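You operate a simulated robot arm through the tools that you are given. There is no shell and no other tool.

Carry out the task below with a simulated robot arm. There is one attempt and no reset: what you move stays moved.

TASK
Press the green temple straight in the teal jig.
Fine: take it from the warm beads by its cool end, lay it along the fence, spot toward the slider, push the slider home, rest the grey cold block on the end to set it, then put the block back; turn the heater knob off. Set down upright: what you pick out.

Only the result counts: the job must be done as asked and must still hold three seconds after the hand-in. Knocking over, shifting, dropping, spilling or breaking anything else fails it.

THE ROBOT
A 6-joint arm with a four-finger gripper on a trunk, on a base that drives. Base frame: it is fixed to the floor where the robot stands at the start and does not move with it; the origin is under the middle of the robot, x ahead of it, y to its left, z up. Readings come in m, degrees, newtons and seconds.
With the tool pointing down near the work surface it reaches from about 0.26 to 0.68 m from the robot's upright axis, wherever it stands. Its first joint turns from -166.0 to 166.0 degrees. Places, roughly: bed of the teal jig [2.3, 1.5, 0.8]; beige temple [2, 1.75, 0.75]; blue cold block, grey cold block [2.5, 1.75, 0.75]; brown temple [1.75, 1.75, 0.75]; end of the green temple [2.1, 1.2, 0.9]; former knob [1.6, 1.3, 0.8]; green temple [2.25, 1.25, 0.75]; grey temple [2, 1.75, 0.75]; heater knob [2, 0.9, 0.8]; oven knob [1.6, 0.8, 1]; purple temple [2, 1.75, 0.75]; warmer knob [2.2, 2.5, 0.8]. Payload 3.43 kg.
The tool frame sits at the grasp point between the pads (the TCP): z along the fingers, y along the line on which they close. The tips reach 0.03 m beyond it. Largest opening 0.12 m; the body of the gripper starts 0.085 m behind the TCP.
Orientation is that of the tool frame in the base frame, as a unit quaternion [x, y, z, w]. With the fingers straight down and closing along the base's y, the tool's x points along the base's -x, its y along +y and its z along -z.

THE INTERFACE
- The arm moves only by the tool play_rows. Its argument "series" is a list of rows, each a list of 3 entries, a list of its own where there are three numbers: the shift along the base's x, y, z in mm, then the turn, a rotation vector about the base's x, y, z in degrees, then the closure in counts, from 0 (fully open) to 255 (shut). In form: [[[tx, ty, tz], [rx, ry, rz], claw], ...]. A call has 1 to 20 rows; each row shifts and turns the commanded pose from where the row before left it. Rows are played at 5 a second. More than 0.05 m and 8.6 degrees between two rows, or a gripper value outside its range, and nothing of the call is played. Where a pose cannot be reached the arm comes as near as it can. A force on the tool above 40 N (or 10 N above the force at the start of the call, whichever is more), or a blocked arm, ends the call early, and 0.2 s more pass. The fingers move at their own pace and stop on an object; they squeeze with about 42 N. The grip force told is the motor's: it shows also when the fingers shut on nothing. Time passes only in rows, and 0.2 s behind the last, so rows that do not move let the fingers close. It gives the time, the measured TCP pose, the force on the tool (base axes), the opening and the grip force at its end, in the units of the frame above (readings bear some noise), with the torque about the TCP (base axes, N m) and any sound that the robot's microphone picked up, and new pictures: "show" is both (left out), scene, wrist or none.
- Cameras (640 x 400 px; columns grow to the right, rows downward): "scene" is now at [0.0688, 0.1401, 1.6994]; the picture's right is [-0.14, -0.99, 0.00], its down [-0.70, 0.10, -0.70] and it looks along [0.70, -0.10, -0.71] (base axes); focal length 283 px, centre (320, 200). "wrist" rides on the gripper at [0.071, -0.017, -0.121] in the tool frame; the picture's right is [0.23, 0.97, 0.00], its down [-0.81, 0.19, -0.55] and it looks along [-0.54, 0.13, 0.83] (tool axes); focal length 275 px, centre (320, 200).
- lift_body(by): slides the trunk up (or, below 0, down) by that many m; the arm and the scene camera ride with it, the base frame stays. It gives what a move gives, with no picture.
- drive_base(legs): drives the robot by 1 to 6 legs, each [ahead, left, turn to the left] in m, m and degrees, along the robot's own axes; the way and the turn of a leg run together, so that a leg with both is an arc; at most 1.5 m and 180 degrees a leg. The arm and the cameras ride along, it lands a little off, and it stops where it bumps. It gives what a move gives, and a new picture of the scene camera.
- turn_head(pan, tilt): turns the head with the scene camera to pan (to the left, within 120 degrees either way) and tilt (down, from -29 to 69), counted from straight ahead of the robot. It gives what a move gives, and a new picture of the scene camera.
- measure_at(camera, pixels): for up to 12 pixels [column, row] of the newest picture of that camera ("zoom" is the newest enlarged one), the place [x, y, z] in the base frame of the surface seen there, good to about 0.002 m, but the place of the scene camera against the robot may be out by one fixed shift of up to 0.018 m in any direction. It takes no simulated time.
- inspect(camera, box): a new picture of the part [left, top, right, bottom] of that camera's present view, enlarged. It takes no simulated time.
- hand_in(): hands the job in; it is judged then, once.

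Open the gripper and draw the arm clear of the work before you hand the job in, unless the task says otherwise.

The tools are called after ">>>" as name(argument=value, ...) on one line, values as JSON. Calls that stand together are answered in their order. play_rows: Moves the arm, as the interface text tells. Its arguments: {"type":"object","properties":{"series":{"type":"array","items":{"type":"array"}},"show":{"type":"string","enum":["both","scene","wrist","none"]}},"required":["series"]} The other tools are called the same way: lift_body (by) slides the trunk up or down; drive_base (legs) drives the base; turn_head (pan, tilt) turns the head that bears the scene camera; measure_at (camera, pixels) gives the place of the surface under pixels of a picture; inspect (camera, box) takes an enlarged picture of a part of a camera's view; hand_in () hands the job in.

At the start:

```text
t: 0.0
eef_pos: [0.4558, 0.1574, 1.1075]
ee_rot: [0.001, 1.0, 0.0, 0.0]
ft_force: [-0.8, 1.0, 0.4]
moment: [-0.02, -0.01, -0.01]
width: 0.12
grasp_force: 0.1
trunk travel left (down, up): [-0.2, 0.24]
robot x, y, heading: [-0.0009, 0.0021, 0.4]
head pan, tilt: [-8.3, 45.2]
```

scene: 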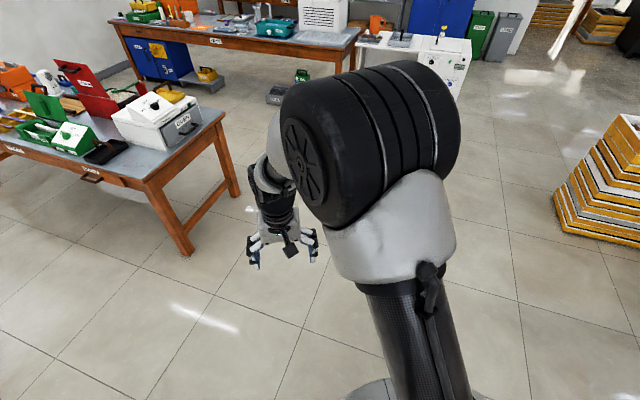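
wrist: 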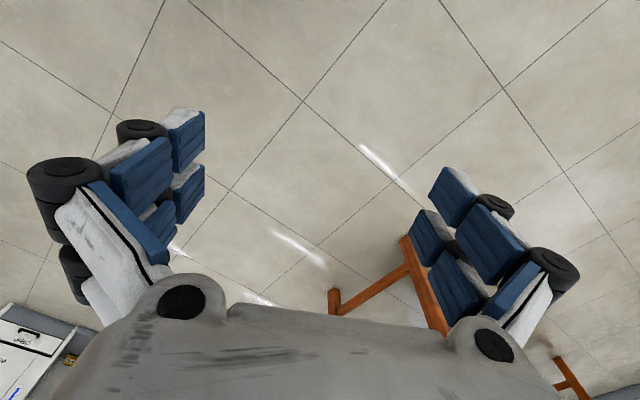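

The scene picture shows a table at the left (green and white boxes near (70,130), (160,115)) and another one at the back. I turn the head left to look at the work table.

>>> turn_head(pan=35, tilt=25)

```text
t: 1.1
eef_pos: [0.4572, 0.1573, 1.1087]
ee_rot: [0.0, 1.0, 0.0, 0.001]
ft_force: [1.2, 0.5, 0.2]
moment: [-0.05, -0.02, 0.01]
width: 0.12
grasp_force: 0.2
trunk travel left (down, up): [-0.2, 0.24]
robot x, y, heading: [0.0009, -0.0035, 0.1]
head pan, tilt: [35.0, 25.0]
```

scene: 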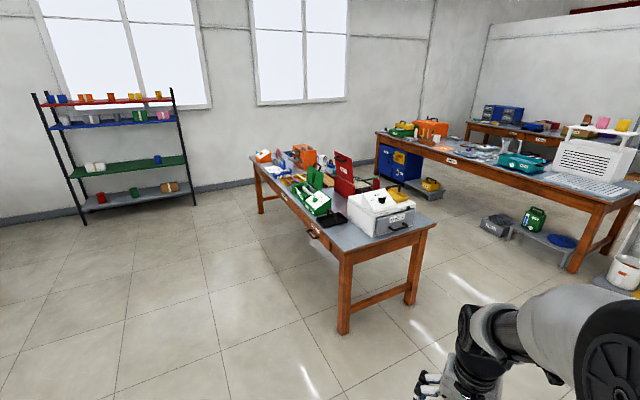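

The table with white box (380,212) and green box (312,195) seems the work table; I zoom in and measure several points.

>>> inspect(camera="scene", box=[240, 130, 450, 261])

>>> measure_at(camera="scene", pixels=[[380, 200], [312, 195], [345, 180], [335, 218], [344, 255], [434, 218], [255, 160], [305, 157], [264, 155], [520, 162], [600, 185], [415, 130]])

```text
3.05 times, centred on (345, 196) of scene
```

zoom: 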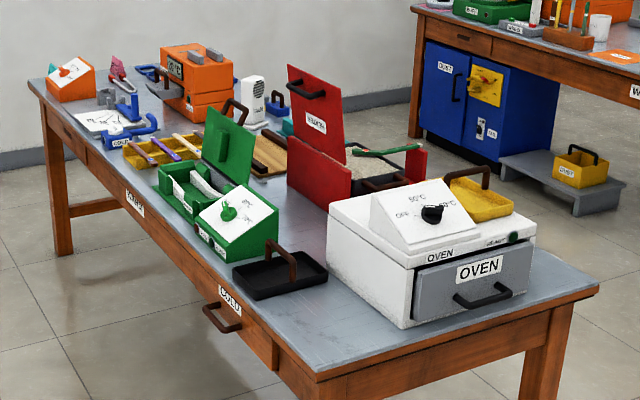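

```text
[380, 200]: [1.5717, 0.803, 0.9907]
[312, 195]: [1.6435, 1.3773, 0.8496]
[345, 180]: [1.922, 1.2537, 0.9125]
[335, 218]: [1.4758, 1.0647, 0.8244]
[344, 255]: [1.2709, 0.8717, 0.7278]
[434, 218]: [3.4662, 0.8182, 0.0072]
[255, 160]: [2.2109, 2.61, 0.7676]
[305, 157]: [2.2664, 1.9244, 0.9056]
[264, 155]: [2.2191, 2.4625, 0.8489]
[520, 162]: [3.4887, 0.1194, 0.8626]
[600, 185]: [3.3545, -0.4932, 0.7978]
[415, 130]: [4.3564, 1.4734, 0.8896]
```

The heater is the red box with the green temple sticking out, facing the aisle on the far side of this table. I drive part-way around the near-right corner and look along the aisle.

>>> drive_base(legs=[[1.2, -0.4, 0]])

>>> turn_head(pan=20, tilt=30)

```text
t: 7.6
eef_pos: [1.6792, -0.2579, 1.1078]
ee_rot: [0.006, 1.0, 0.0, -0.001]
ft_force: [1.5, 0.2, 0.6]
moment: [0.0, -0.02, 0.03]
width: 0.1199
grasp_force: 0.1
trunk travel left (down, up): [-0.2, 0.24]
robot x, y, heading: [1.2227, -0.41, -0.7]
head pan, tilt: [35.0, 25.0]
```

scene: 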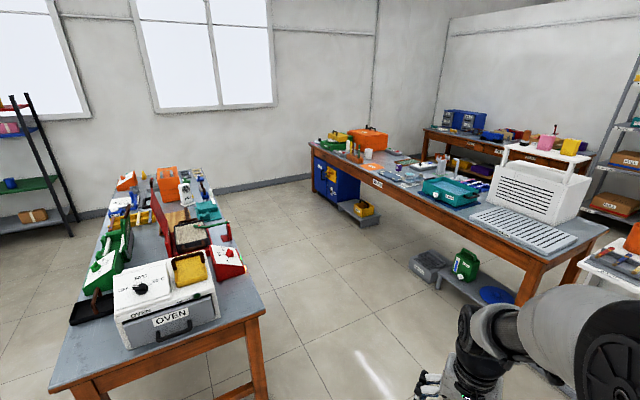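

```text
t: 8.3
eef_pos: [1.6783, -0.258, 1.1072]
ee_rot: [0.007, 1.0, 0.0, 0.0]
ft_force: [-0.8, -0.2, -0.1]
moment: [0.01, -0.01, 0.04]
width: 0.1201
grasp_force: 0.1
trunk travel left (down, up): [-0.2, 0.24]
robot x, y, heading: [1.2216, -0.411, -1.0]
head pan, tilt: [20.0, 30.0]
```

scene: 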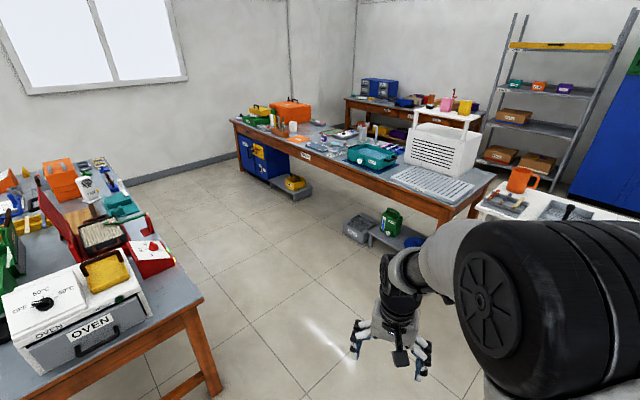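

The aisle between the tables is wide and clear; I measure its sides: table corner (203,298), objects sticking into the aisle (372,235), (297,185).

>>> measure_at(camera="scene", pixels=[[200, 298], [217, 395], [355, 230], [296, 187], [441, 212], [410, 245], [233, 123], [150, 258], [130, 207], [100, 160], [150, 245], [375, 258]])

>>> inspect(camera="scene", box=[0, 140, 210, 271])

```text
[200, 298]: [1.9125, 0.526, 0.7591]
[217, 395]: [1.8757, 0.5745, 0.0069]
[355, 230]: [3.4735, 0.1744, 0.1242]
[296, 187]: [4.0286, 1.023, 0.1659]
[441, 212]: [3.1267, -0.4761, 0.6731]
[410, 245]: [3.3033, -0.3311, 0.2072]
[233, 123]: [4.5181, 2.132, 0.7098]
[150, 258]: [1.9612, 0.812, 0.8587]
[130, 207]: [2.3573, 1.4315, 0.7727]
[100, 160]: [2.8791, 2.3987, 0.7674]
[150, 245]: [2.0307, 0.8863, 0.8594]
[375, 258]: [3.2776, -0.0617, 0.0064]
```

```text
3.05 times, centred on (105, 206) of scene
```

zoom: 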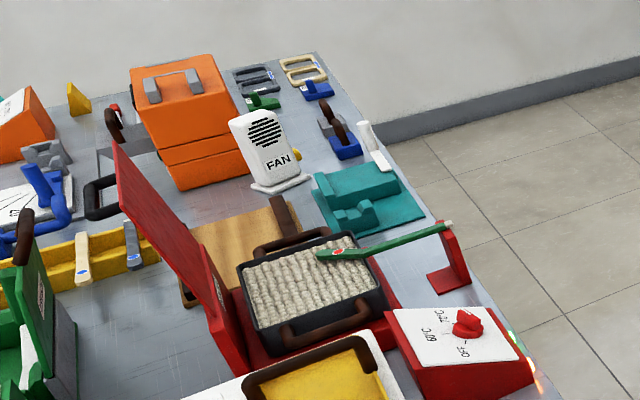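

The table's aisle edge runs from (1.91,0.53) to (2.88,2.40). I drive round the corner into the aisle, turn to face the table, and strafe along it at a safe distance.

>>> drive_base(legs=[[1.3, 0.35, 0], [0, 0, 153.6], [0.15, -1.15, 0]])

>>> turn_head(pan=0, tilt=45)

```text
t: 27.0
eef_pos: [2.396, 1.0968, 1.1076]
ee_rot: [0.976, -0.219, 0.0, 0.0]
ft_force: [-0.5, 0.8, 0.1]
moment: [-0.03, -0.02, -0.01]
width: 0.1197
grasp_force: 0.0
trunk travel left (down, up): [-0.2, 0.24]
robot x, y, heading: [2.8803, 1.0416, 154.7]
head pan, tilt: [20.0, 30.0]
```

scene: 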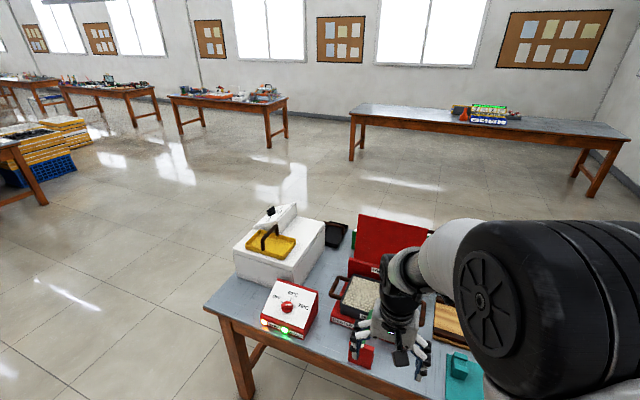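

```text
t: 27.8
eef_pos: [2.397, 1.0962, 1.107]
ee_rot: [0.976, -0.218, 0.0, 0.0]
ft_force: [-0.8, -0.2, -0.2]
moment: [-0.02, -0.01, -0.02]
width: 0.1202
grasp_force: 0.0
trunk travel left (down, up): [-0.2, 0.24]
robot x, y, heading: [2.8771, 1.0446, 154.8]
head pan, tilt: [0.0, 45.0]
```

scene: 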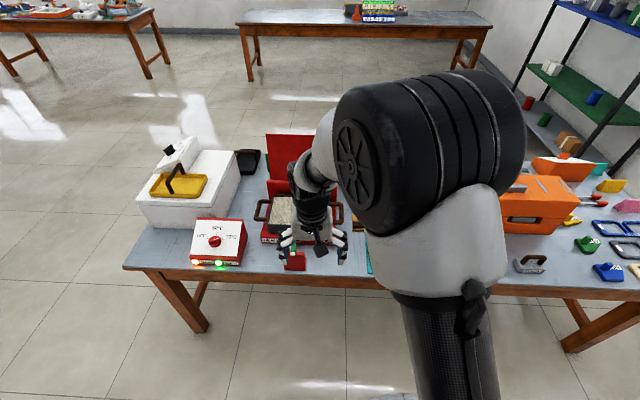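

The arm hides the jig area. I shift the robot to its right so that the jig and blocks appear left of the arm, for a survey.

>>> drive_base(legs=[[0, -0.6, -2.0]])

>>> turn_head(pan=15, tilt=50)

```text
t: 31.2
eef_pos: [2.6606, 1.6462, 1.1078]
ee_rot: [0.973, -0.232, -0.001, 0.0]
ft_force: [0.1, 0.9, -0.8]
moment: [0.01, 0.02, -0.01]
width: 0.1196
grasp_force: 0.0
trunk travel left (down, up): [-0.2, 0.24]
robot x, y, heading: [3.1387, 1.5775, 153.1]
head pan, tilt: [0.0, 45.0]
```

scene: 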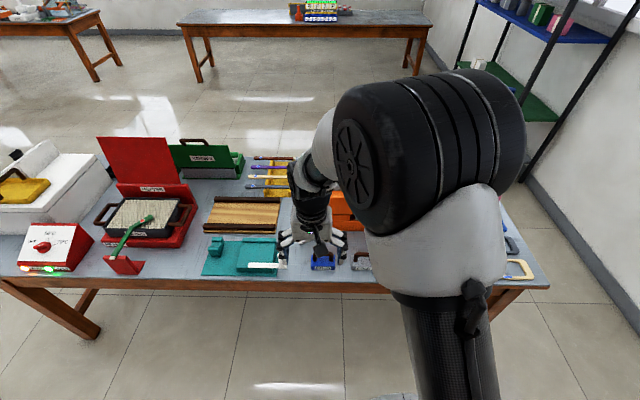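

```text
t: 31.9
eef_pos: [2.6605, 1.646, 1.1069]
ee_rot: [0.972, -0.233, 0.0, 0.0]
ft_force: [0.1, 0.5, -0.8]
moment: [0.0, -0.03, 0.0]
width: 0.1198
grasp_force: 0.0
trunk travel left (down, up): [-0.2, 0.24]
robot x, y, heading: [3.1408, 1.5781, 153.0]
head pan, tilt: [15.0, 50.0]
```

scene: 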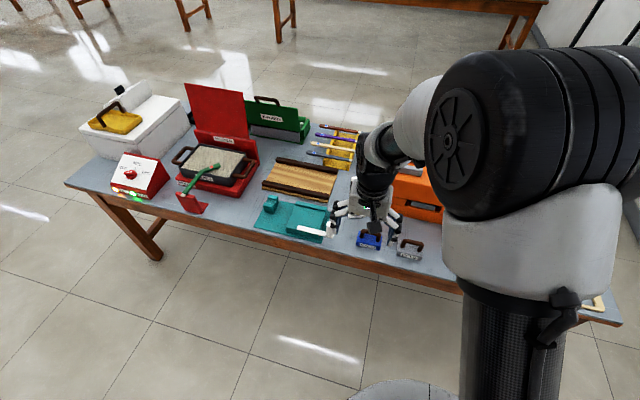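

The jig (teal, ~(290,220)), the heater (red, ~(215,160)) and both blocks (blue (370,238), grey (410,248)) are now visible. I zoom in on them.

>>> inspect(camera="scene", box=[240, 180, 352, 250])

>>> inspect(camera="scene", box=[105, 125, 265, 225])

>>> inspect(camera="scene", box=[330, 200, 442, 270])

```text
5.71 times, centred on (296, 215) of scene
```

zoom: 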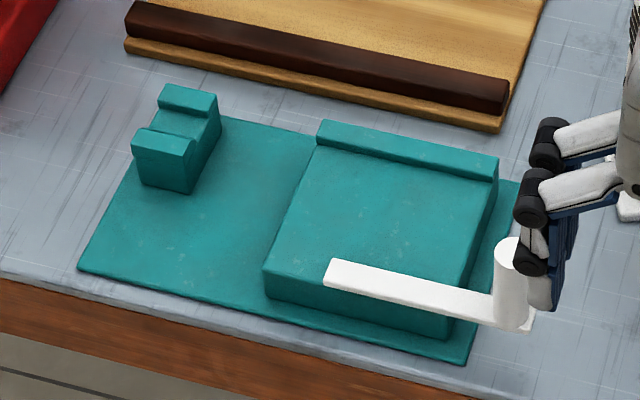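

```text
4.00 times, centred on (185, 175) of scene
```

zoom: 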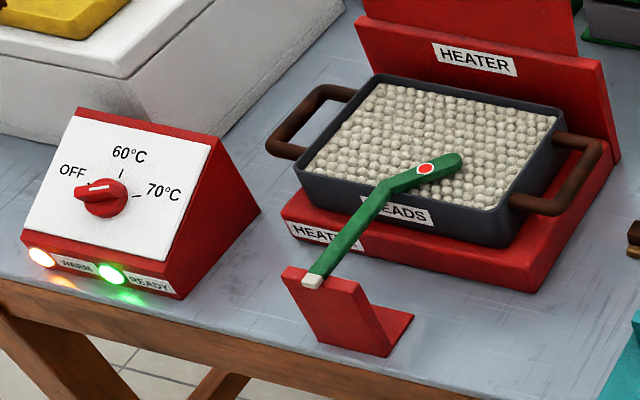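

```text
5.71 times, centred on (386, 235) of scene
```

zoom: 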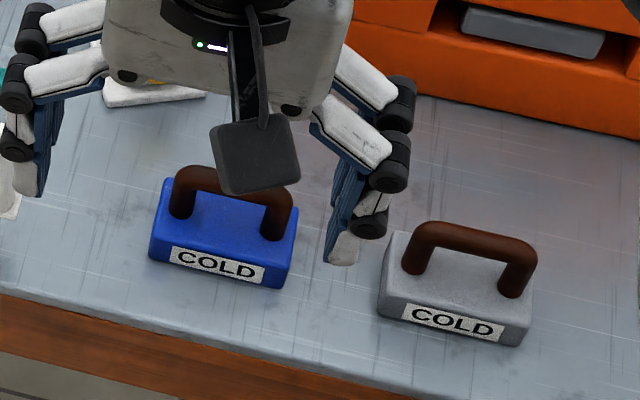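

I zoom again per item and measure. First the temple, heater and its rest.

>>> inspect(camera="scene", box=[160, 140, 256, 200])

```text
6.67 times, centred on (208, 170) of scene
```

zoom: 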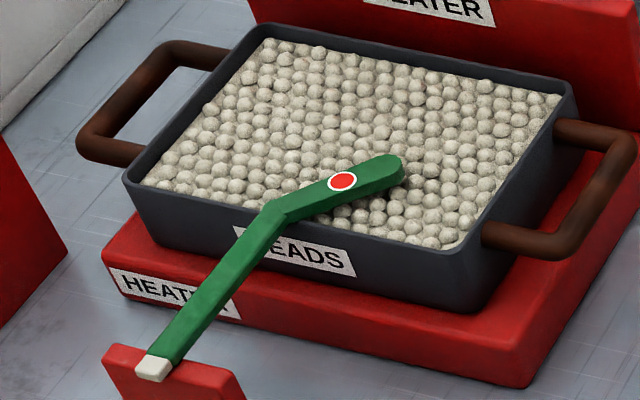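

Measure temple points: pale tip (155,368), stem (200,310), (240,250), bend (275,212), spot (342,182), tip end (385,168), rest top, tray.

>>> measure_at(camera="zoom", pixels=[[155, 366], [170, 345], [200, 308], [235, 255], [275, 212], [342, 182], [385, 166], [115, 352], [225, 378], [480, 255], [420, 330], [150, 300]])

>>> inspect(camera="scene", box=[240, 180, 352, 250])

```text
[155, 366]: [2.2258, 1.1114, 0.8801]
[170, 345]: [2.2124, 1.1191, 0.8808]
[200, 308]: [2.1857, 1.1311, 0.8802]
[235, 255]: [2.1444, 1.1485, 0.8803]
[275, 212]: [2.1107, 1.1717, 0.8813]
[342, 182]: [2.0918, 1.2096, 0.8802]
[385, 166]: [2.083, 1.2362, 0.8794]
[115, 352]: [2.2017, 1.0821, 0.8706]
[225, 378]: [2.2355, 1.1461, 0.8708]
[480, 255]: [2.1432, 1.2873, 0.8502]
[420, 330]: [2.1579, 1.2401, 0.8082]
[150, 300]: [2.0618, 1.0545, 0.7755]
```

```text
5.71 times, centred on (296, 215) of scene
```

zoom: 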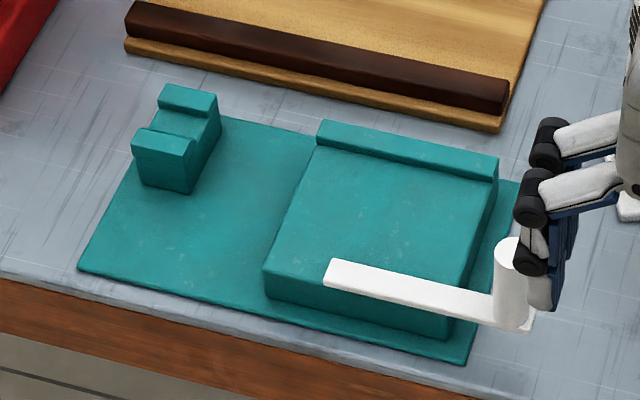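

Now measuring jig features in this zoom: fork lips, groove, bed corners, fence, slider.

>>> measure_at(camera="zoom", pixels=[[188, 100], [160, 140], [185, 118], [320, 128], [495, 162], [318, 152], [490, 188], [268, 272], [445, 318], [335, 268], [490, 300], [510, 245]])

>>> measure_at(camera="zoom", pixels=[[168, 90], [213, 98], [138, 133], [190, 142], [400, 230], [335, 286], [328, 262], [250, 215], [85, 268], [465, 360], [530, 325], [495, 330]])

>>> inspect(camera="scene", box=[330, 200, 442, 270])

```text
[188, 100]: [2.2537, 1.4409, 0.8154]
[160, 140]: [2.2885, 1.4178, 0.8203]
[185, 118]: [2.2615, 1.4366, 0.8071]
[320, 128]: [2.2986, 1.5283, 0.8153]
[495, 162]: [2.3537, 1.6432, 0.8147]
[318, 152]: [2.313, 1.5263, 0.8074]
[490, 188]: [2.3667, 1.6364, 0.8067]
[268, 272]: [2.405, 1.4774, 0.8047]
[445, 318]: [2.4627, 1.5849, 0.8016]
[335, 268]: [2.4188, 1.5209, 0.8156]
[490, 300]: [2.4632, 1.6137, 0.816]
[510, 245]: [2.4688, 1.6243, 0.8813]
```

```text
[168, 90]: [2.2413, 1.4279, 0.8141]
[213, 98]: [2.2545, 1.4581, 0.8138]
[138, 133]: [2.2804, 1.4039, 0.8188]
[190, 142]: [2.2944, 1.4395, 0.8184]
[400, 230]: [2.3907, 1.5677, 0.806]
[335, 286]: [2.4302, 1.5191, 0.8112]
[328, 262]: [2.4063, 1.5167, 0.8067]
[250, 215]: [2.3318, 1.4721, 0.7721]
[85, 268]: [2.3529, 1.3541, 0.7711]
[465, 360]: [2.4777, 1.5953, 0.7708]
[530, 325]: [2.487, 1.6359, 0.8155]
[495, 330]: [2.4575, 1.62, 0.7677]
```

```text
5.71 times, centred on (386, 235) of scene
```

zoom: 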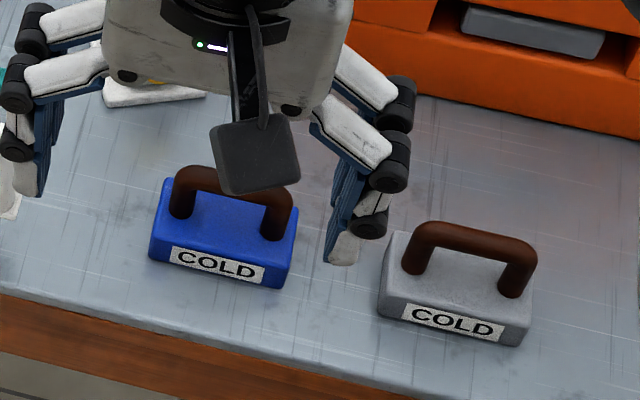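

Now the cold blocks in this zoom: grey block at (455,290), its handle (475,235), plus table height.

>>> measure_at(camera="zoom", pixels=[[385, 290], [525, 325], [395, 240], [455, 295], [475, 235], [425, 228], [520, 250], [412, 262], [510, 285], [220, 215], [600, 250], [340, 330]])

>>> inspect(camera="scene", box=[105, 145, 185, 205])

```text
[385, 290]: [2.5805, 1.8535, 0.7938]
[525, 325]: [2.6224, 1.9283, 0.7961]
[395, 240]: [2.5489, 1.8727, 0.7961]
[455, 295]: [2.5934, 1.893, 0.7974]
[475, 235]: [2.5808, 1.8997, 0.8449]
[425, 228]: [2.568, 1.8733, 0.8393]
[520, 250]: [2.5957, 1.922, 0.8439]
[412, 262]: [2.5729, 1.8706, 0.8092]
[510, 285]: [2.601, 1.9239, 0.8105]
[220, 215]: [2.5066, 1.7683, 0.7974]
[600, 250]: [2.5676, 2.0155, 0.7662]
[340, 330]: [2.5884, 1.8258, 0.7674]
```

```text
6.67 times, centred on (145, 175) of scene
```

zoom: 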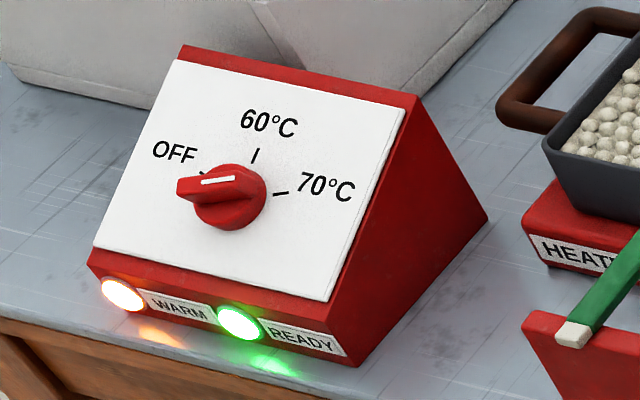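

Knob, jig, temple and block places are known roughly. I drive to a standing spot centred between temple and grey block, about 0.41 m from the table edge.

>>> drive_base(legs=[[0, 0.42, 0], [0.19, 0, 0]])

>>> turn_head(pan=0, tilt=60)

```text
t: 35.7
eef_pos: [2.303, 1.3582, 1.1073]
ee_rot: [0.973, -0.233, 0.0, 0.0]
ft_force: [0.3, 0.4, -0.3]
moment: [-0.04, -0.02, 0.01]
width: 0.1199
grasp_force: 0.1
trunk travel left (down, up): [-0.2, 0.24]
robot x, y, heading: [2.7809, 1.2917, 153.1]
head pan, tilt: [15.0, 50.0]
```

scene: 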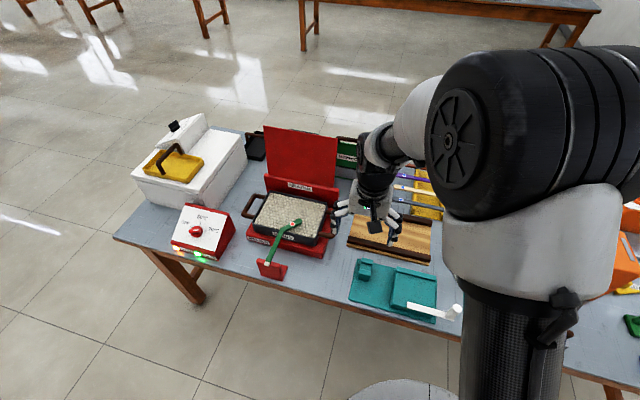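

```text
t: 36.4
eef_pos: [2.3047, 1.3583, 1.1085]
ee_rot: [0.973, -0.233, 0.0, 0.0]
ft_force: [-0.1, -0.2, 0.3]
moment: [0.0, -0.01, -0.03]
width: 0.1201
grasp_force: 0.0
trunk travel left (down, up): [-0.2, 0.24]
robot x, y, heading: [2.7822, 1.2933, 153.1]
head pan, tilt: [0.0, 60.0]
```

scene: 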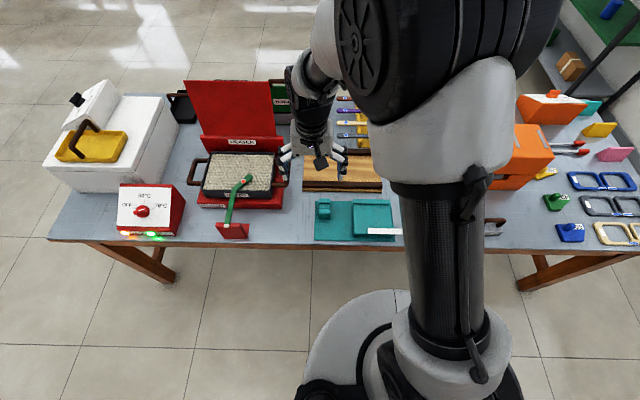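

I check the clearance between the base front (395,292) and the table edge (395,250).

>>> measure_at(camera="scene", pixels=[[385, 293], [385, 246], [385, 275], [240, 252], [370, 240]])

>>> turn_head(pan=25, tilt=50)

```text
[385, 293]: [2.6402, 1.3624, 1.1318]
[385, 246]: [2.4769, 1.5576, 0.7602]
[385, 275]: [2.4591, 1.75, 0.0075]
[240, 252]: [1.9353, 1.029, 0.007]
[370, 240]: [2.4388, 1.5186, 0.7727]
```

```text
t: 37.3
eef_pos: [2.3044, 1.3584, 1.1073]
ee_rot: [0.972, -0.233, 0.0, -0.001]
ft_force: [0.9, 0.3, 0.5]
moment: [0.03, 0.02, 0.01]
width: 0.12
grasp_force: 0.1
trunk travel left (down, up): [-0.2, 0.24]
robot x, y, heading: [2.7828, 1.2864, 153.1]
head pan, tilt: [25.0, 50.0]
```

scene: 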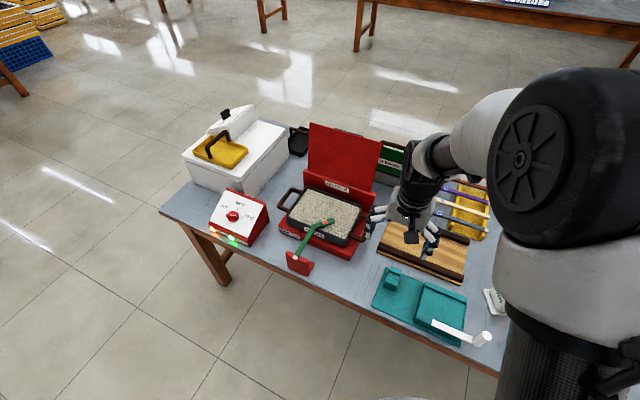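

The spot gives good reach. I move the gripper above the temple's cool stem at z≈1.02 and look with the wrist camera.

>>> play_rows(series=[[[-19, -38, -15], [0, 0, 0], 0], [[-19, -38, -15], [0, 0, 0], 0], [[-19, -38, -15], [0, 0, 0], 0], [[-19, -38, -15], [0, 0, 0], 0], [[-19, -38, -15], [0, 0, 0], 0], [[-19, -38, -15], [0, 0, 0], 0], [[0, 0, 0], [0, 0, 0], 0], [[0, 0, 0], [0, 0, 0], 0]])

```text
t: 39.1
eef_pos: [2.1903, 1.1286, 1.019]
ee_rot: [0.973, -0.233, 0.0, 0.0]
ft_force: [0.6, 0.2, 0.2]
moment: [0.01, -0.02, -0.02]
width: 0.1203
grasp_force: 0.1
trunk travel left (down, up): [-0.2, 0.24]
robot x, y, heading: [2.7817, 1.2917, 153.3]
head pan, tilt: [25.0, 50.0]
```

scene: 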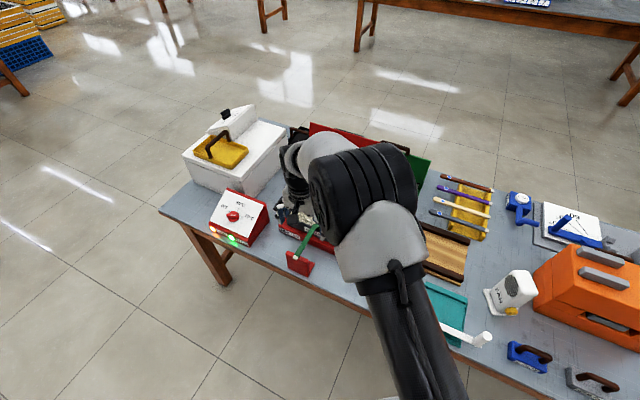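
wrist: 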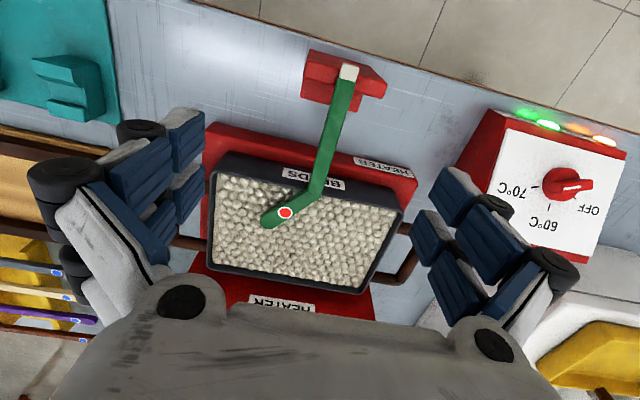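

The wrist view shows the temple clearly (pale end (347,72), bend (318,193), spot (285,212)). I measure it precisely and zoom on the knob.

>>> measure_at(camera="wrist", pixels=[[347, 70], [341, 95], [334, 125], [325, 165], [314, 192], [285, 212], [266, 222], [341, 66], [357, 66], [310, 70], [385, 85], [335, 183]])

>>> inspect(camera="wrist", box=[250, 40, 410, 140])

>>> inspect(camera="wrist", box=[480, 100, 640, 240])

```text
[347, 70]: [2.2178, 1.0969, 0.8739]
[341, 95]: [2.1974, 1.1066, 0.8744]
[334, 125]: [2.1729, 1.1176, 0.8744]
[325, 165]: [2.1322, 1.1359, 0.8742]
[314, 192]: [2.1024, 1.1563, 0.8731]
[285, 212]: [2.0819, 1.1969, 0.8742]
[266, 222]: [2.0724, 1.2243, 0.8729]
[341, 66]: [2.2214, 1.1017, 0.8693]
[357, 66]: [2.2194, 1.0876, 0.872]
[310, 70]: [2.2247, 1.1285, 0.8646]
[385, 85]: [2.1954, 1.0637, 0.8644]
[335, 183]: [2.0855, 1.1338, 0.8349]
```

```text
4.00 times, centred on (330, 90) of wrist
```

zoom: 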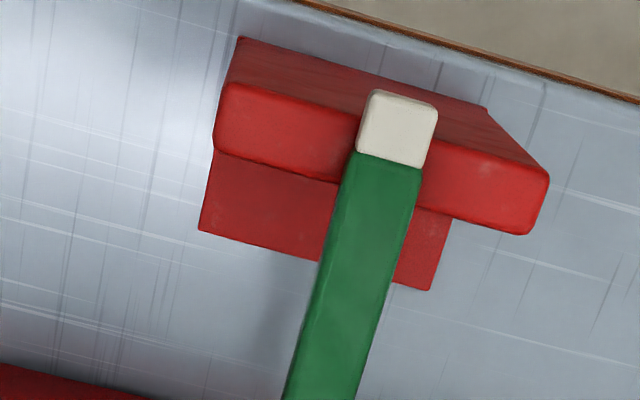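

```text
2.86 times, centred on (560, 170) of wrist
```

zoom: 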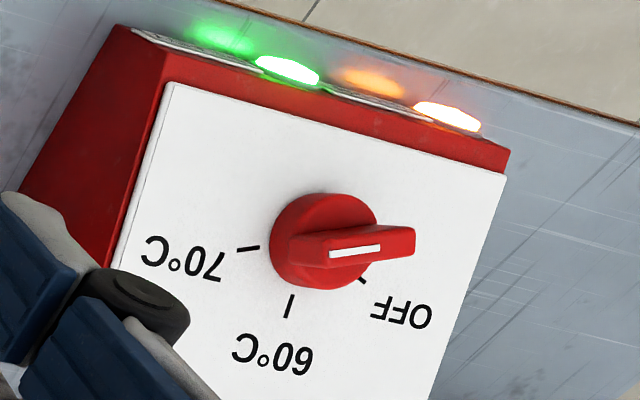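

Wrist readings give the stem (z top 0.874, direction ~155.7°) and show the scene camera is off by about (9, 13, 6) mm. Before picking, I survey the jig with the wrist camera.

>>> play_rows(series=[[[18, 41, 2], [0, 0, 0], 0], [[18, 41, 2], [0, 0, 0], 0], [[18, 41, 2], [0, 0, 0], 0], [[18, 41, 2], [0, 0, 0], 0], [[18, 41, 2], [0, 0, 0], 0], [[18, 41, 2], [0, 0, 0], 0], [[18, 41, 2], [0, 0, 0], 0], [[18, 41, 2], [0, 0, 0], 0], [[18, 41, 2], [0, 0, 0], 0], [[0, 0, 0], [0, 0, 0], 0], [[0, 0, 0], [0, 0, 0], 0]], show="wrist")

```text
t: 41.5
eef_pos: [2.3543, 1.5013, 1.0336]
ee_rot: [0.973, -0.232, 0.0, 0.0]
ft_force: [-0.2, 0.3, 0.7]
moment: [-0.01, 0.01, 0.0]
width: 0.1199
grasp_force: 0.0
trunk travel left (down, up): [-0.2, 0.24]
robot x, y, heading: [2.7851, 1.2943, 153.0]
head pan, tilt: [25.0, 50.0]
```

wrist: 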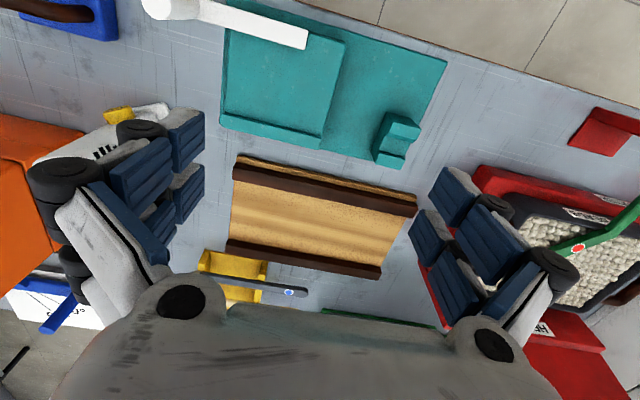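

The jig is seen at the top; I shift ~8 cm toward the robot and 4 cm right to centre it, including the slider handle.

>>> play_rows(series=[[[40, 0, 0], [0, 0, 0], 0], [[40, 0, 0], [0, 0, 0], 0], [[0, 0, 0], [0, 0, 0], 0], [[0, 0, 0], [0, 0, 0], 0]], show="wrist")

>>> inspect(camera="wrist", box=[180, 0, 480, 190])

```text
t: 42.5
eef_pos: [2.4334, 1.4995, 1.0334]
ee_rot: [0.973, -0.231, 0.0, 0.0]
ft_force: [-1.1, -0.7, 0.4]
moment: [0.0, 0.03, 0.01]
width: 0.1199
grasp_force: 0.1
trunk travel left (down, up): [-0.2, 0.24]
robot x, y, heading: [2.7836, 1.2935, 152.9]
head pan, tilt: [25.0, 50.0]
```

wrist: 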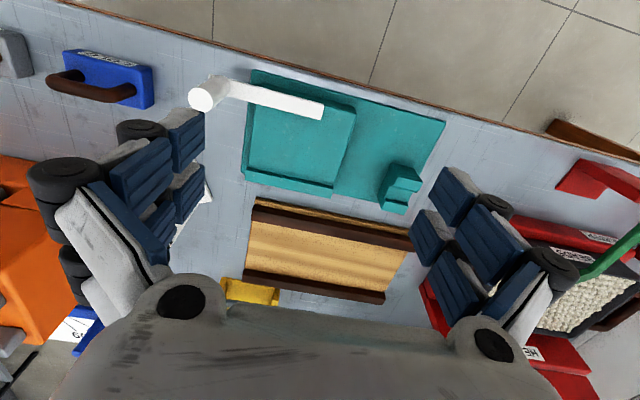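

```text
2.11 times, centred on (330, 95) of wrist
```

zoom: 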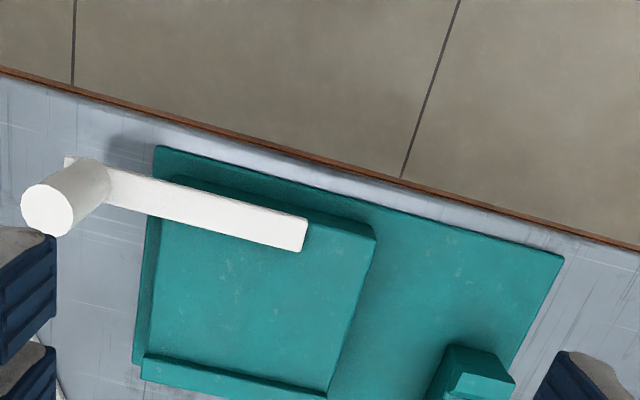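

Tighter zooms on the jig for measuring: bed/fence and fork.

>>> inspect(camera="wrist", box=[230, 90, 430, 215])

>>> measure_at(camera="wrist", pixels=[[246, 168], [332, 184], [245, 175], [331, 193], [353, 110], [230, 88], [322, 102], [320, 117], [208, 96], [193, 97], [221, 97], [207, 109]])

```text
3.20 times, centred on (330, 152) of wrist
```

zoom: 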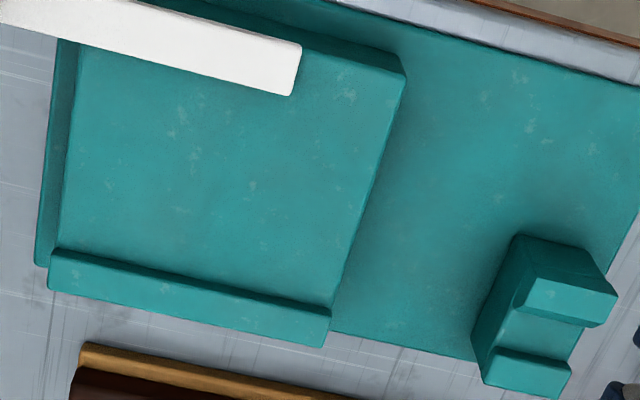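

```text
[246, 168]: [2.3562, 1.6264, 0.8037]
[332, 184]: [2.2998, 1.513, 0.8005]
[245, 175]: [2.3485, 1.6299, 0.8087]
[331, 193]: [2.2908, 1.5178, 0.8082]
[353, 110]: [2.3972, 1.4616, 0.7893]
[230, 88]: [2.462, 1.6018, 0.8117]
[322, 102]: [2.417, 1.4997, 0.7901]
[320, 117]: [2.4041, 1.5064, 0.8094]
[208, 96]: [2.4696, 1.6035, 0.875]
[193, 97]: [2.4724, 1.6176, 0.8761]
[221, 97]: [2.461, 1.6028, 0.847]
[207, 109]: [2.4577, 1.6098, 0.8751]
```

Now measure in this zoom: fence face line, fork lips and groove edges, and slider near edge.

>>> measure_at(camera="zoom", pixels=[[70, 258], [320, 308], [200, 270], [200, 288], [565, 312], [560, 325], [545, 355], [500, 345], [550, 295], [535, 370], [525, 325], [290, 92]])

>>> measure_at(camera="zoom", pixels=[[515, 310], [500, 348], [582, 325], [568, 358], [528, 278], [615, 295], [490, 380], [565, 395], [200, 150], [450, 250], [330, 320], [60, 250]])

```text
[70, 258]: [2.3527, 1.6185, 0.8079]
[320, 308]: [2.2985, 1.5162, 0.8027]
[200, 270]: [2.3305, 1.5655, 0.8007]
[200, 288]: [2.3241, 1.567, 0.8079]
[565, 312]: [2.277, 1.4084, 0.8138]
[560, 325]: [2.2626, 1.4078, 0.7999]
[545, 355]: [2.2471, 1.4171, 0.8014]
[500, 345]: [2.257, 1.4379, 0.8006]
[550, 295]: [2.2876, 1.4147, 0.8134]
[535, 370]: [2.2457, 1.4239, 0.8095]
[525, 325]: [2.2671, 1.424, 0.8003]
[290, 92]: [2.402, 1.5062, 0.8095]
```

```text
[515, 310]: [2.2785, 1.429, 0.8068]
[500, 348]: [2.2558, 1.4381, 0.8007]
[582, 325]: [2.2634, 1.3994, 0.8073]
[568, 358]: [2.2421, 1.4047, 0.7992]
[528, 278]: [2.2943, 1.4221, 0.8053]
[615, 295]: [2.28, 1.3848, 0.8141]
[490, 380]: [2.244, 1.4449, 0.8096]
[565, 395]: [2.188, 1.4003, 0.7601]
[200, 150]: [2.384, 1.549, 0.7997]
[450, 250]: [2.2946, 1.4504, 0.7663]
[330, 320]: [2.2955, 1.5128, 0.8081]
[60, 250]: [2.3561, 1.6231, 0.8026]
```

Jig geometry is clear: axis ≈62.9°, bed z 0.800, fence face and fork groove in line. I return over the stem at the chosen grip place (62 mm from the pale end) and check before descending.

>>> play_rows(series=[[[-26.7, -37.9, -6.3], [0, 0, 0.24], 0], [[-26.7, -37.9, -6.3], [0, 0, 0.24], 0], [[-26.7, -37.9, -6.3], [0, 0, 0.24], 0], [[-26.7, -37.9, -6.3], [0, 0, 0.24], 0], [[-26.7, -37.9, -6.3], [0, 0, 0.24], 0], [[-26.7, -37.9, -6.3], [0, 0, 0.24], 0], [[-26.7, -37.9, -6.3], [0, 0, 0.24], 0], [[-26.7, -37.9, -6.3], [0, 0, 0.24], 0], [[-26.7, -37.9, -6.3], [0, 0, 0.24], 0], [[-26.7, -37.9, -6.3], [0, 0, 0.24], 0], [[0, 0, 0], [0, 0, 0], 0], [[0, 0, 0], [0, 0, 0], 0]], show="wrist")

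```text
t: 45.1
eef_pos: [2.1649, 1.1207, 0.9741]
ee_rot: [0.977, -0.213, 0.0, -0.001]
ft_force: [0.4, 0.6, -0.1]
moment: [-0.04, 0.01, -0.01]
width: 0.1201
grasp_force: 0.0
trunk travel left (down, up): [-0.2, 0.24]
robot x, y, heading: [2.7822, 1.2919, 153.0]
head pan, tilt: [25.0, 50.0]
```

wrist: 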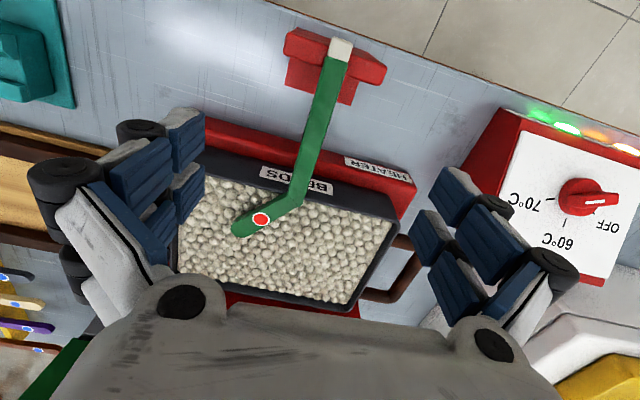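

Measuring stem points again from this closer view to refine, together with tray front edge.

>>> measure_at(camera="wrist", pixels=[[341, 42], [336, 65], [327, 95], [319, 120], [311, 145], [300, 180], [317, 95], [337, 97], [282, 187], [318, 189], [285, 165], [320, 178]])

```text
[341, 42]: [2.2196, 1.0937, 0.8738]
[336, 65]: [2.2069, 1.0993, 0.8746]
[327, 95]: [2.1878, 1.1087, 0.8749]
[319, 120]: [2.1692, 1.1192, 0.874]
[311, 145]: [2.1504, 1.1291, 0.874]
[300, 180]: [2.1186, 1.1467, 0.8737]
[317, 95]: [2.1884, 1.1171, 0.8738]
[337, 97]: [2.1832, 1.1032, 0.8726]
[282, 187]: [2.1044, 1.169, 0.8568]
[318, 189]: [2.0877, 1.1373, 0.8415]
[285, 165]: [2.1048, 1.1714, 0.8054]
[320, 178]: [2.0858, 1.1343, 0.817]
```

The stem lies at ~152.5°, so I undo the small yaw, descend 101 mm to TCP z≈0.873 with the fingers open.

>>> play_rows(series=[[[0, 0, -34], [0, 0, -1.2], 0], [[0.5, 0.3, -34], [0, 0, -1.1], 0], [[0, 0, -33], [0, 0, 0], 0], [[0, 0, 0], [0, 0, 0], 0], [[0, 0, 0], [0, 0, 0], 0]])

```text
t: 46.3
eef_pos: [2.1655, 1.1204, 0.8731]
ee_rot: [0.973, -0.232, 0.0, 0.0]
ft_force: [0.3, 0.0, 0.1]
moment: [-0.02, 0.01, 0.01]
width: 0.1201
grasp_force: 0.1
trunk travel left (down, up): [-0.2, 0.24]
robot x, y, heading: [2.7821, 1.2924, 153.0]
head pan, tilt: [25.0, 50.0]
```

scene: 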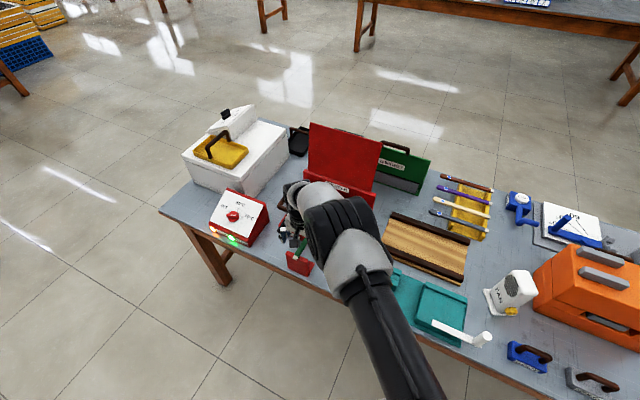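
wrist: 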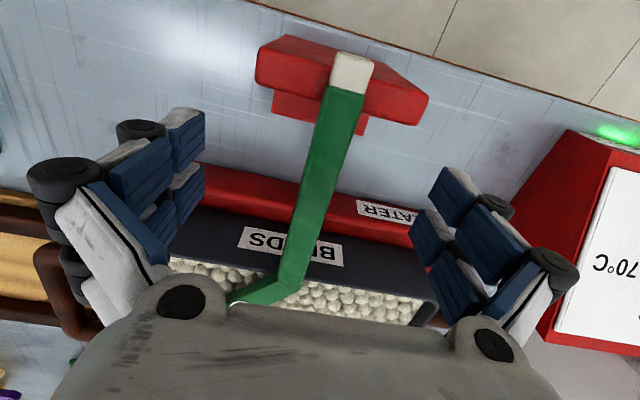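

The stem is centred between the fingers (≈col 312 at row 200). I close on it.

>>> play_rows(series=[[[0, 0, 0], [0, 0, 0], 140], [[0, 0, 0], [0, 0, 0], 190], [[0, 0, 0], [0, 0, 0], 215], [[0, 0, 0], [0, 0, 0], 230], [[0, 0, 0], [0, 0, 0], 255], [[0, 0, 0], [0, 0, 0], 255], [[0, 0, 0], [0, 0, 0], 255], [[0, 0, 0], [0, 0, 0], 255]], show="wrist")

```text
t: 48.1
eef_pos: [2.1644, 1.1221, 0.8726]
ee_rot: [0.973, -0.231, 0.0, 0.0]
ft_force: [-0.5, 0.0, 0.2]
moment: [-0.02, 0.0, 0.0]
width: 0.0166
grasp_force: 16.6
trunk travel left (down, up): [-0.2, 0.24]
robot x, y, heading: [2.787, 1.2911, 152.9]
head pan, tilt: [25.0, 50.0]
```

wrist: 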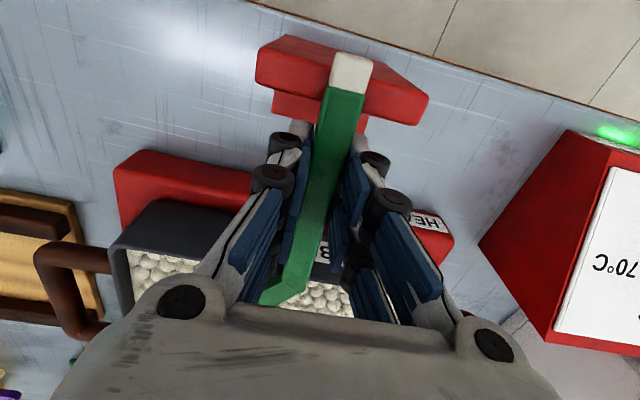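

Gripped at 16.6 mm width. I hold briefly and lift straight up by 8 cm.

>>> play_rows(series=[[[0, 0, 0], [0, 0, 0], 255], [[0, 0, 10], [0, 0, 0], 255], [[0, 0, 20], [0, 0, 0], 255], [[0, 0, 25], [0, 0, 0], 255], [[0, 0, 25], [0, 0, 0], 255], [[0, 0, 0], [0, 0, 0], 255]], show="wrist")

```text
t: 49.5
eef_pos: [2.1639, 1.1221, 0.9507]
ee_rot: [0.973, -0.231, 0.0, 0.0]
ft_force: [0.7, 0.7, -0.4]
moment: [-0.01, -0.04, -0.01]
width: 0.016
grasp_force: 41.8
trunk travel left (down, up): [-0.2, 0.24]
robot x, y, heading: [2.7783, 1.2884, 153.4]
head pan, tilt: [25.0, 50.0]
```

wrist: 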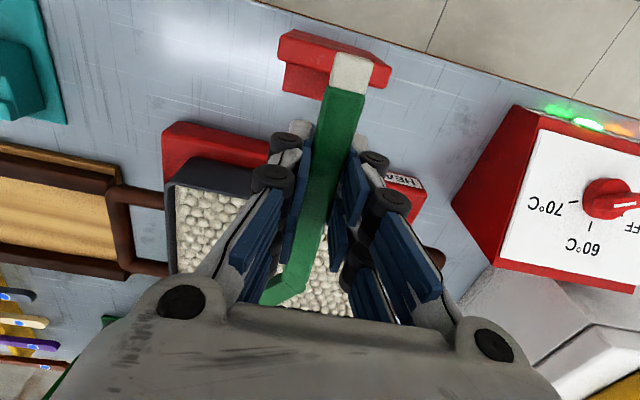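

The temple is held. I measure its stem in the hand for the exact angle and end position.

>>> measure_at(camera="wrist", pixels=[[351, 60], [345, 95], [339, 120], [331, 160], [324, 190], [333, 60], [369, 65], [296, 272], [275, 290]])

>>> inspect(camera="wrist", box=[220, 40, 420, 310])

```text
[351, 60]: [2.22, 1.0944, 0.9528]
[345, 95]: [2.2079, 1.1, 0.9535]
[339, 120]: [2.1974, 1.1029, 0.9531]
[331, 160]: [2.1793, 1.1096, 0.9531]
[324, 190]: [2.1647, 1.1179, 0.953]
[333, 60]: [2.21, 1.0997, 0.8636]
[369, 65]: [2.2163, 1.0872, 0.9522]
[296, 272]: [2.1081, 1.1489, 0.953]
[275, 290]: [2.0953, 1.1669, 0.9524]
```

```text
1.48 times, centred on (320, 175) of wrist
```

zoom: 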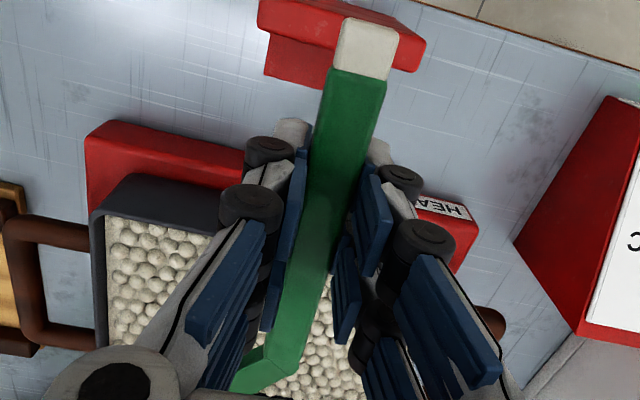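

The temple sits parallel in the pads, end ~64 mm from the TCP. I carry it over to the jig, turning 90.4° clockwise on the way.

>>> play_rows(series=[[[10.8, 30.9, 0], [0, 0, -8.22], 255], [[10.8, 30.9, 0], [0, 0, -8.22], 255], [[10.8, 30.9, 0], [0, 0, -8.22], 255], [[10.8, 30.9, 0], [0, 0, -8.22], 255], [[10.8, 30.9, 0], [0, 0, -8.22], 255], [[10.8, 30.9, 0], [0, 0, -8.22], 255], [[10.8, 30.9, 0], [0, 0, -8.22], 255], [[10.8, 30.9, 0], [0, 0, -8.22], 255], [[10.8, 30.9, 0], [0, 0, -8.22], 255], [[10.8, 30.9, 0], [0, 0, -8.22], 255], [[10.8, 30.4, 0], [0, 0, -8.2], 255], [[0, 0, -30], [0, 0, 0], 255], [[0, 0, 0], [0, 0, 0], 255], [[0, 0, 0], [0, 0, 0], 255]])

```text
t: 52.5
eef_pos: [2.2841, 1.4587, 0.9214]
ee_rot: [-0.521, 0.854, 0.0, 0.0]
ft_force: [-0.1, -0.1, -0.6]
moment: [-0.05, 0.02, -0.01]
width: 0.0163
grasp_force: 41.6
trunk travel left (down, up): [-0.2, 0.24]
robot x, y, heading: [2.7829, 1.2927, 153.1]
head pan, tilt: [25.0, 50.0]
```

scene: 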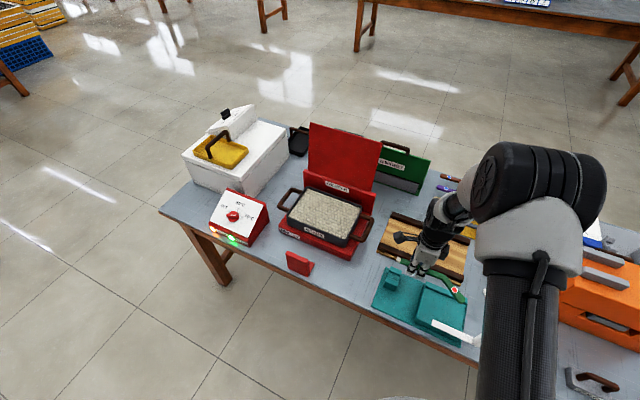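
wrist: 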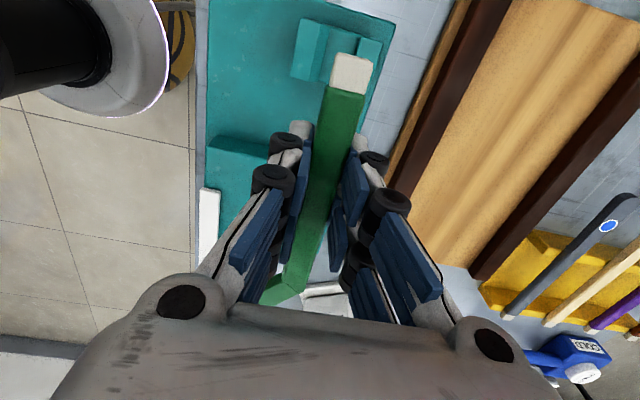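

The bent tip points toward the slider, spot up. I zoom on the fork to check groove alignment before lowering.

>>> inspect(camera="wrist", box=[260, 10, 420, 110])

>>> measure_at(camera="zoom", pixels=[[290, 180], [450, 200], [265, 90], [270, 250], [430, 120], [320, 110], [400, 130], [360, 245], [315, 270], [400, 285], [150, 200], [290, 100]])

```text
4.00 times, centred on (340, 60) of wrist
```

zoom: 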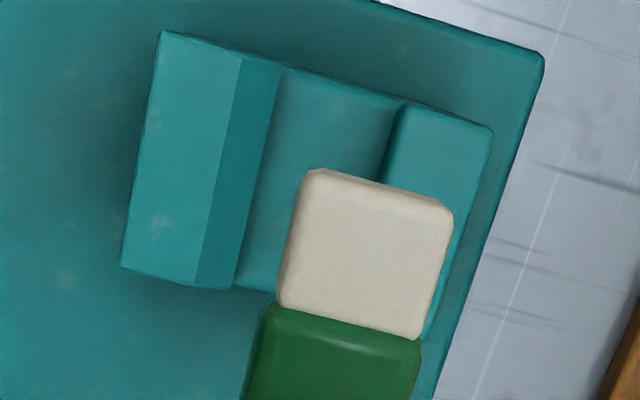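

```text
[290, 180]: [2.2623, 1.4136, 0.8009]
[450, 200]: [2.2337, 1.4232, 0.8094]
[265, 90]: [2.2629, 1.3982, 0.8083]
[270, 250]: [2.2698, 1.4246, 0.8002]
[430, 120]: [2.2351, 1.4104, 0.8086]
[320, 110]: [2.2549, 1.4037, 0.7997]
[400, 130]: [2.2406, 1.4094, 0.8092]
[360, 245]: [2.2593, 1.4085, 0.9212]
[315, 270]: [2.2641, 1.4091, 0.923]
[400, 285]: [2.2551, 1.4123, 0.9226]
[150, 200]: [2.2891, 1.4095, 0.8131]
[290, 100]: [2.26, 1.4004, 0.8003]
```

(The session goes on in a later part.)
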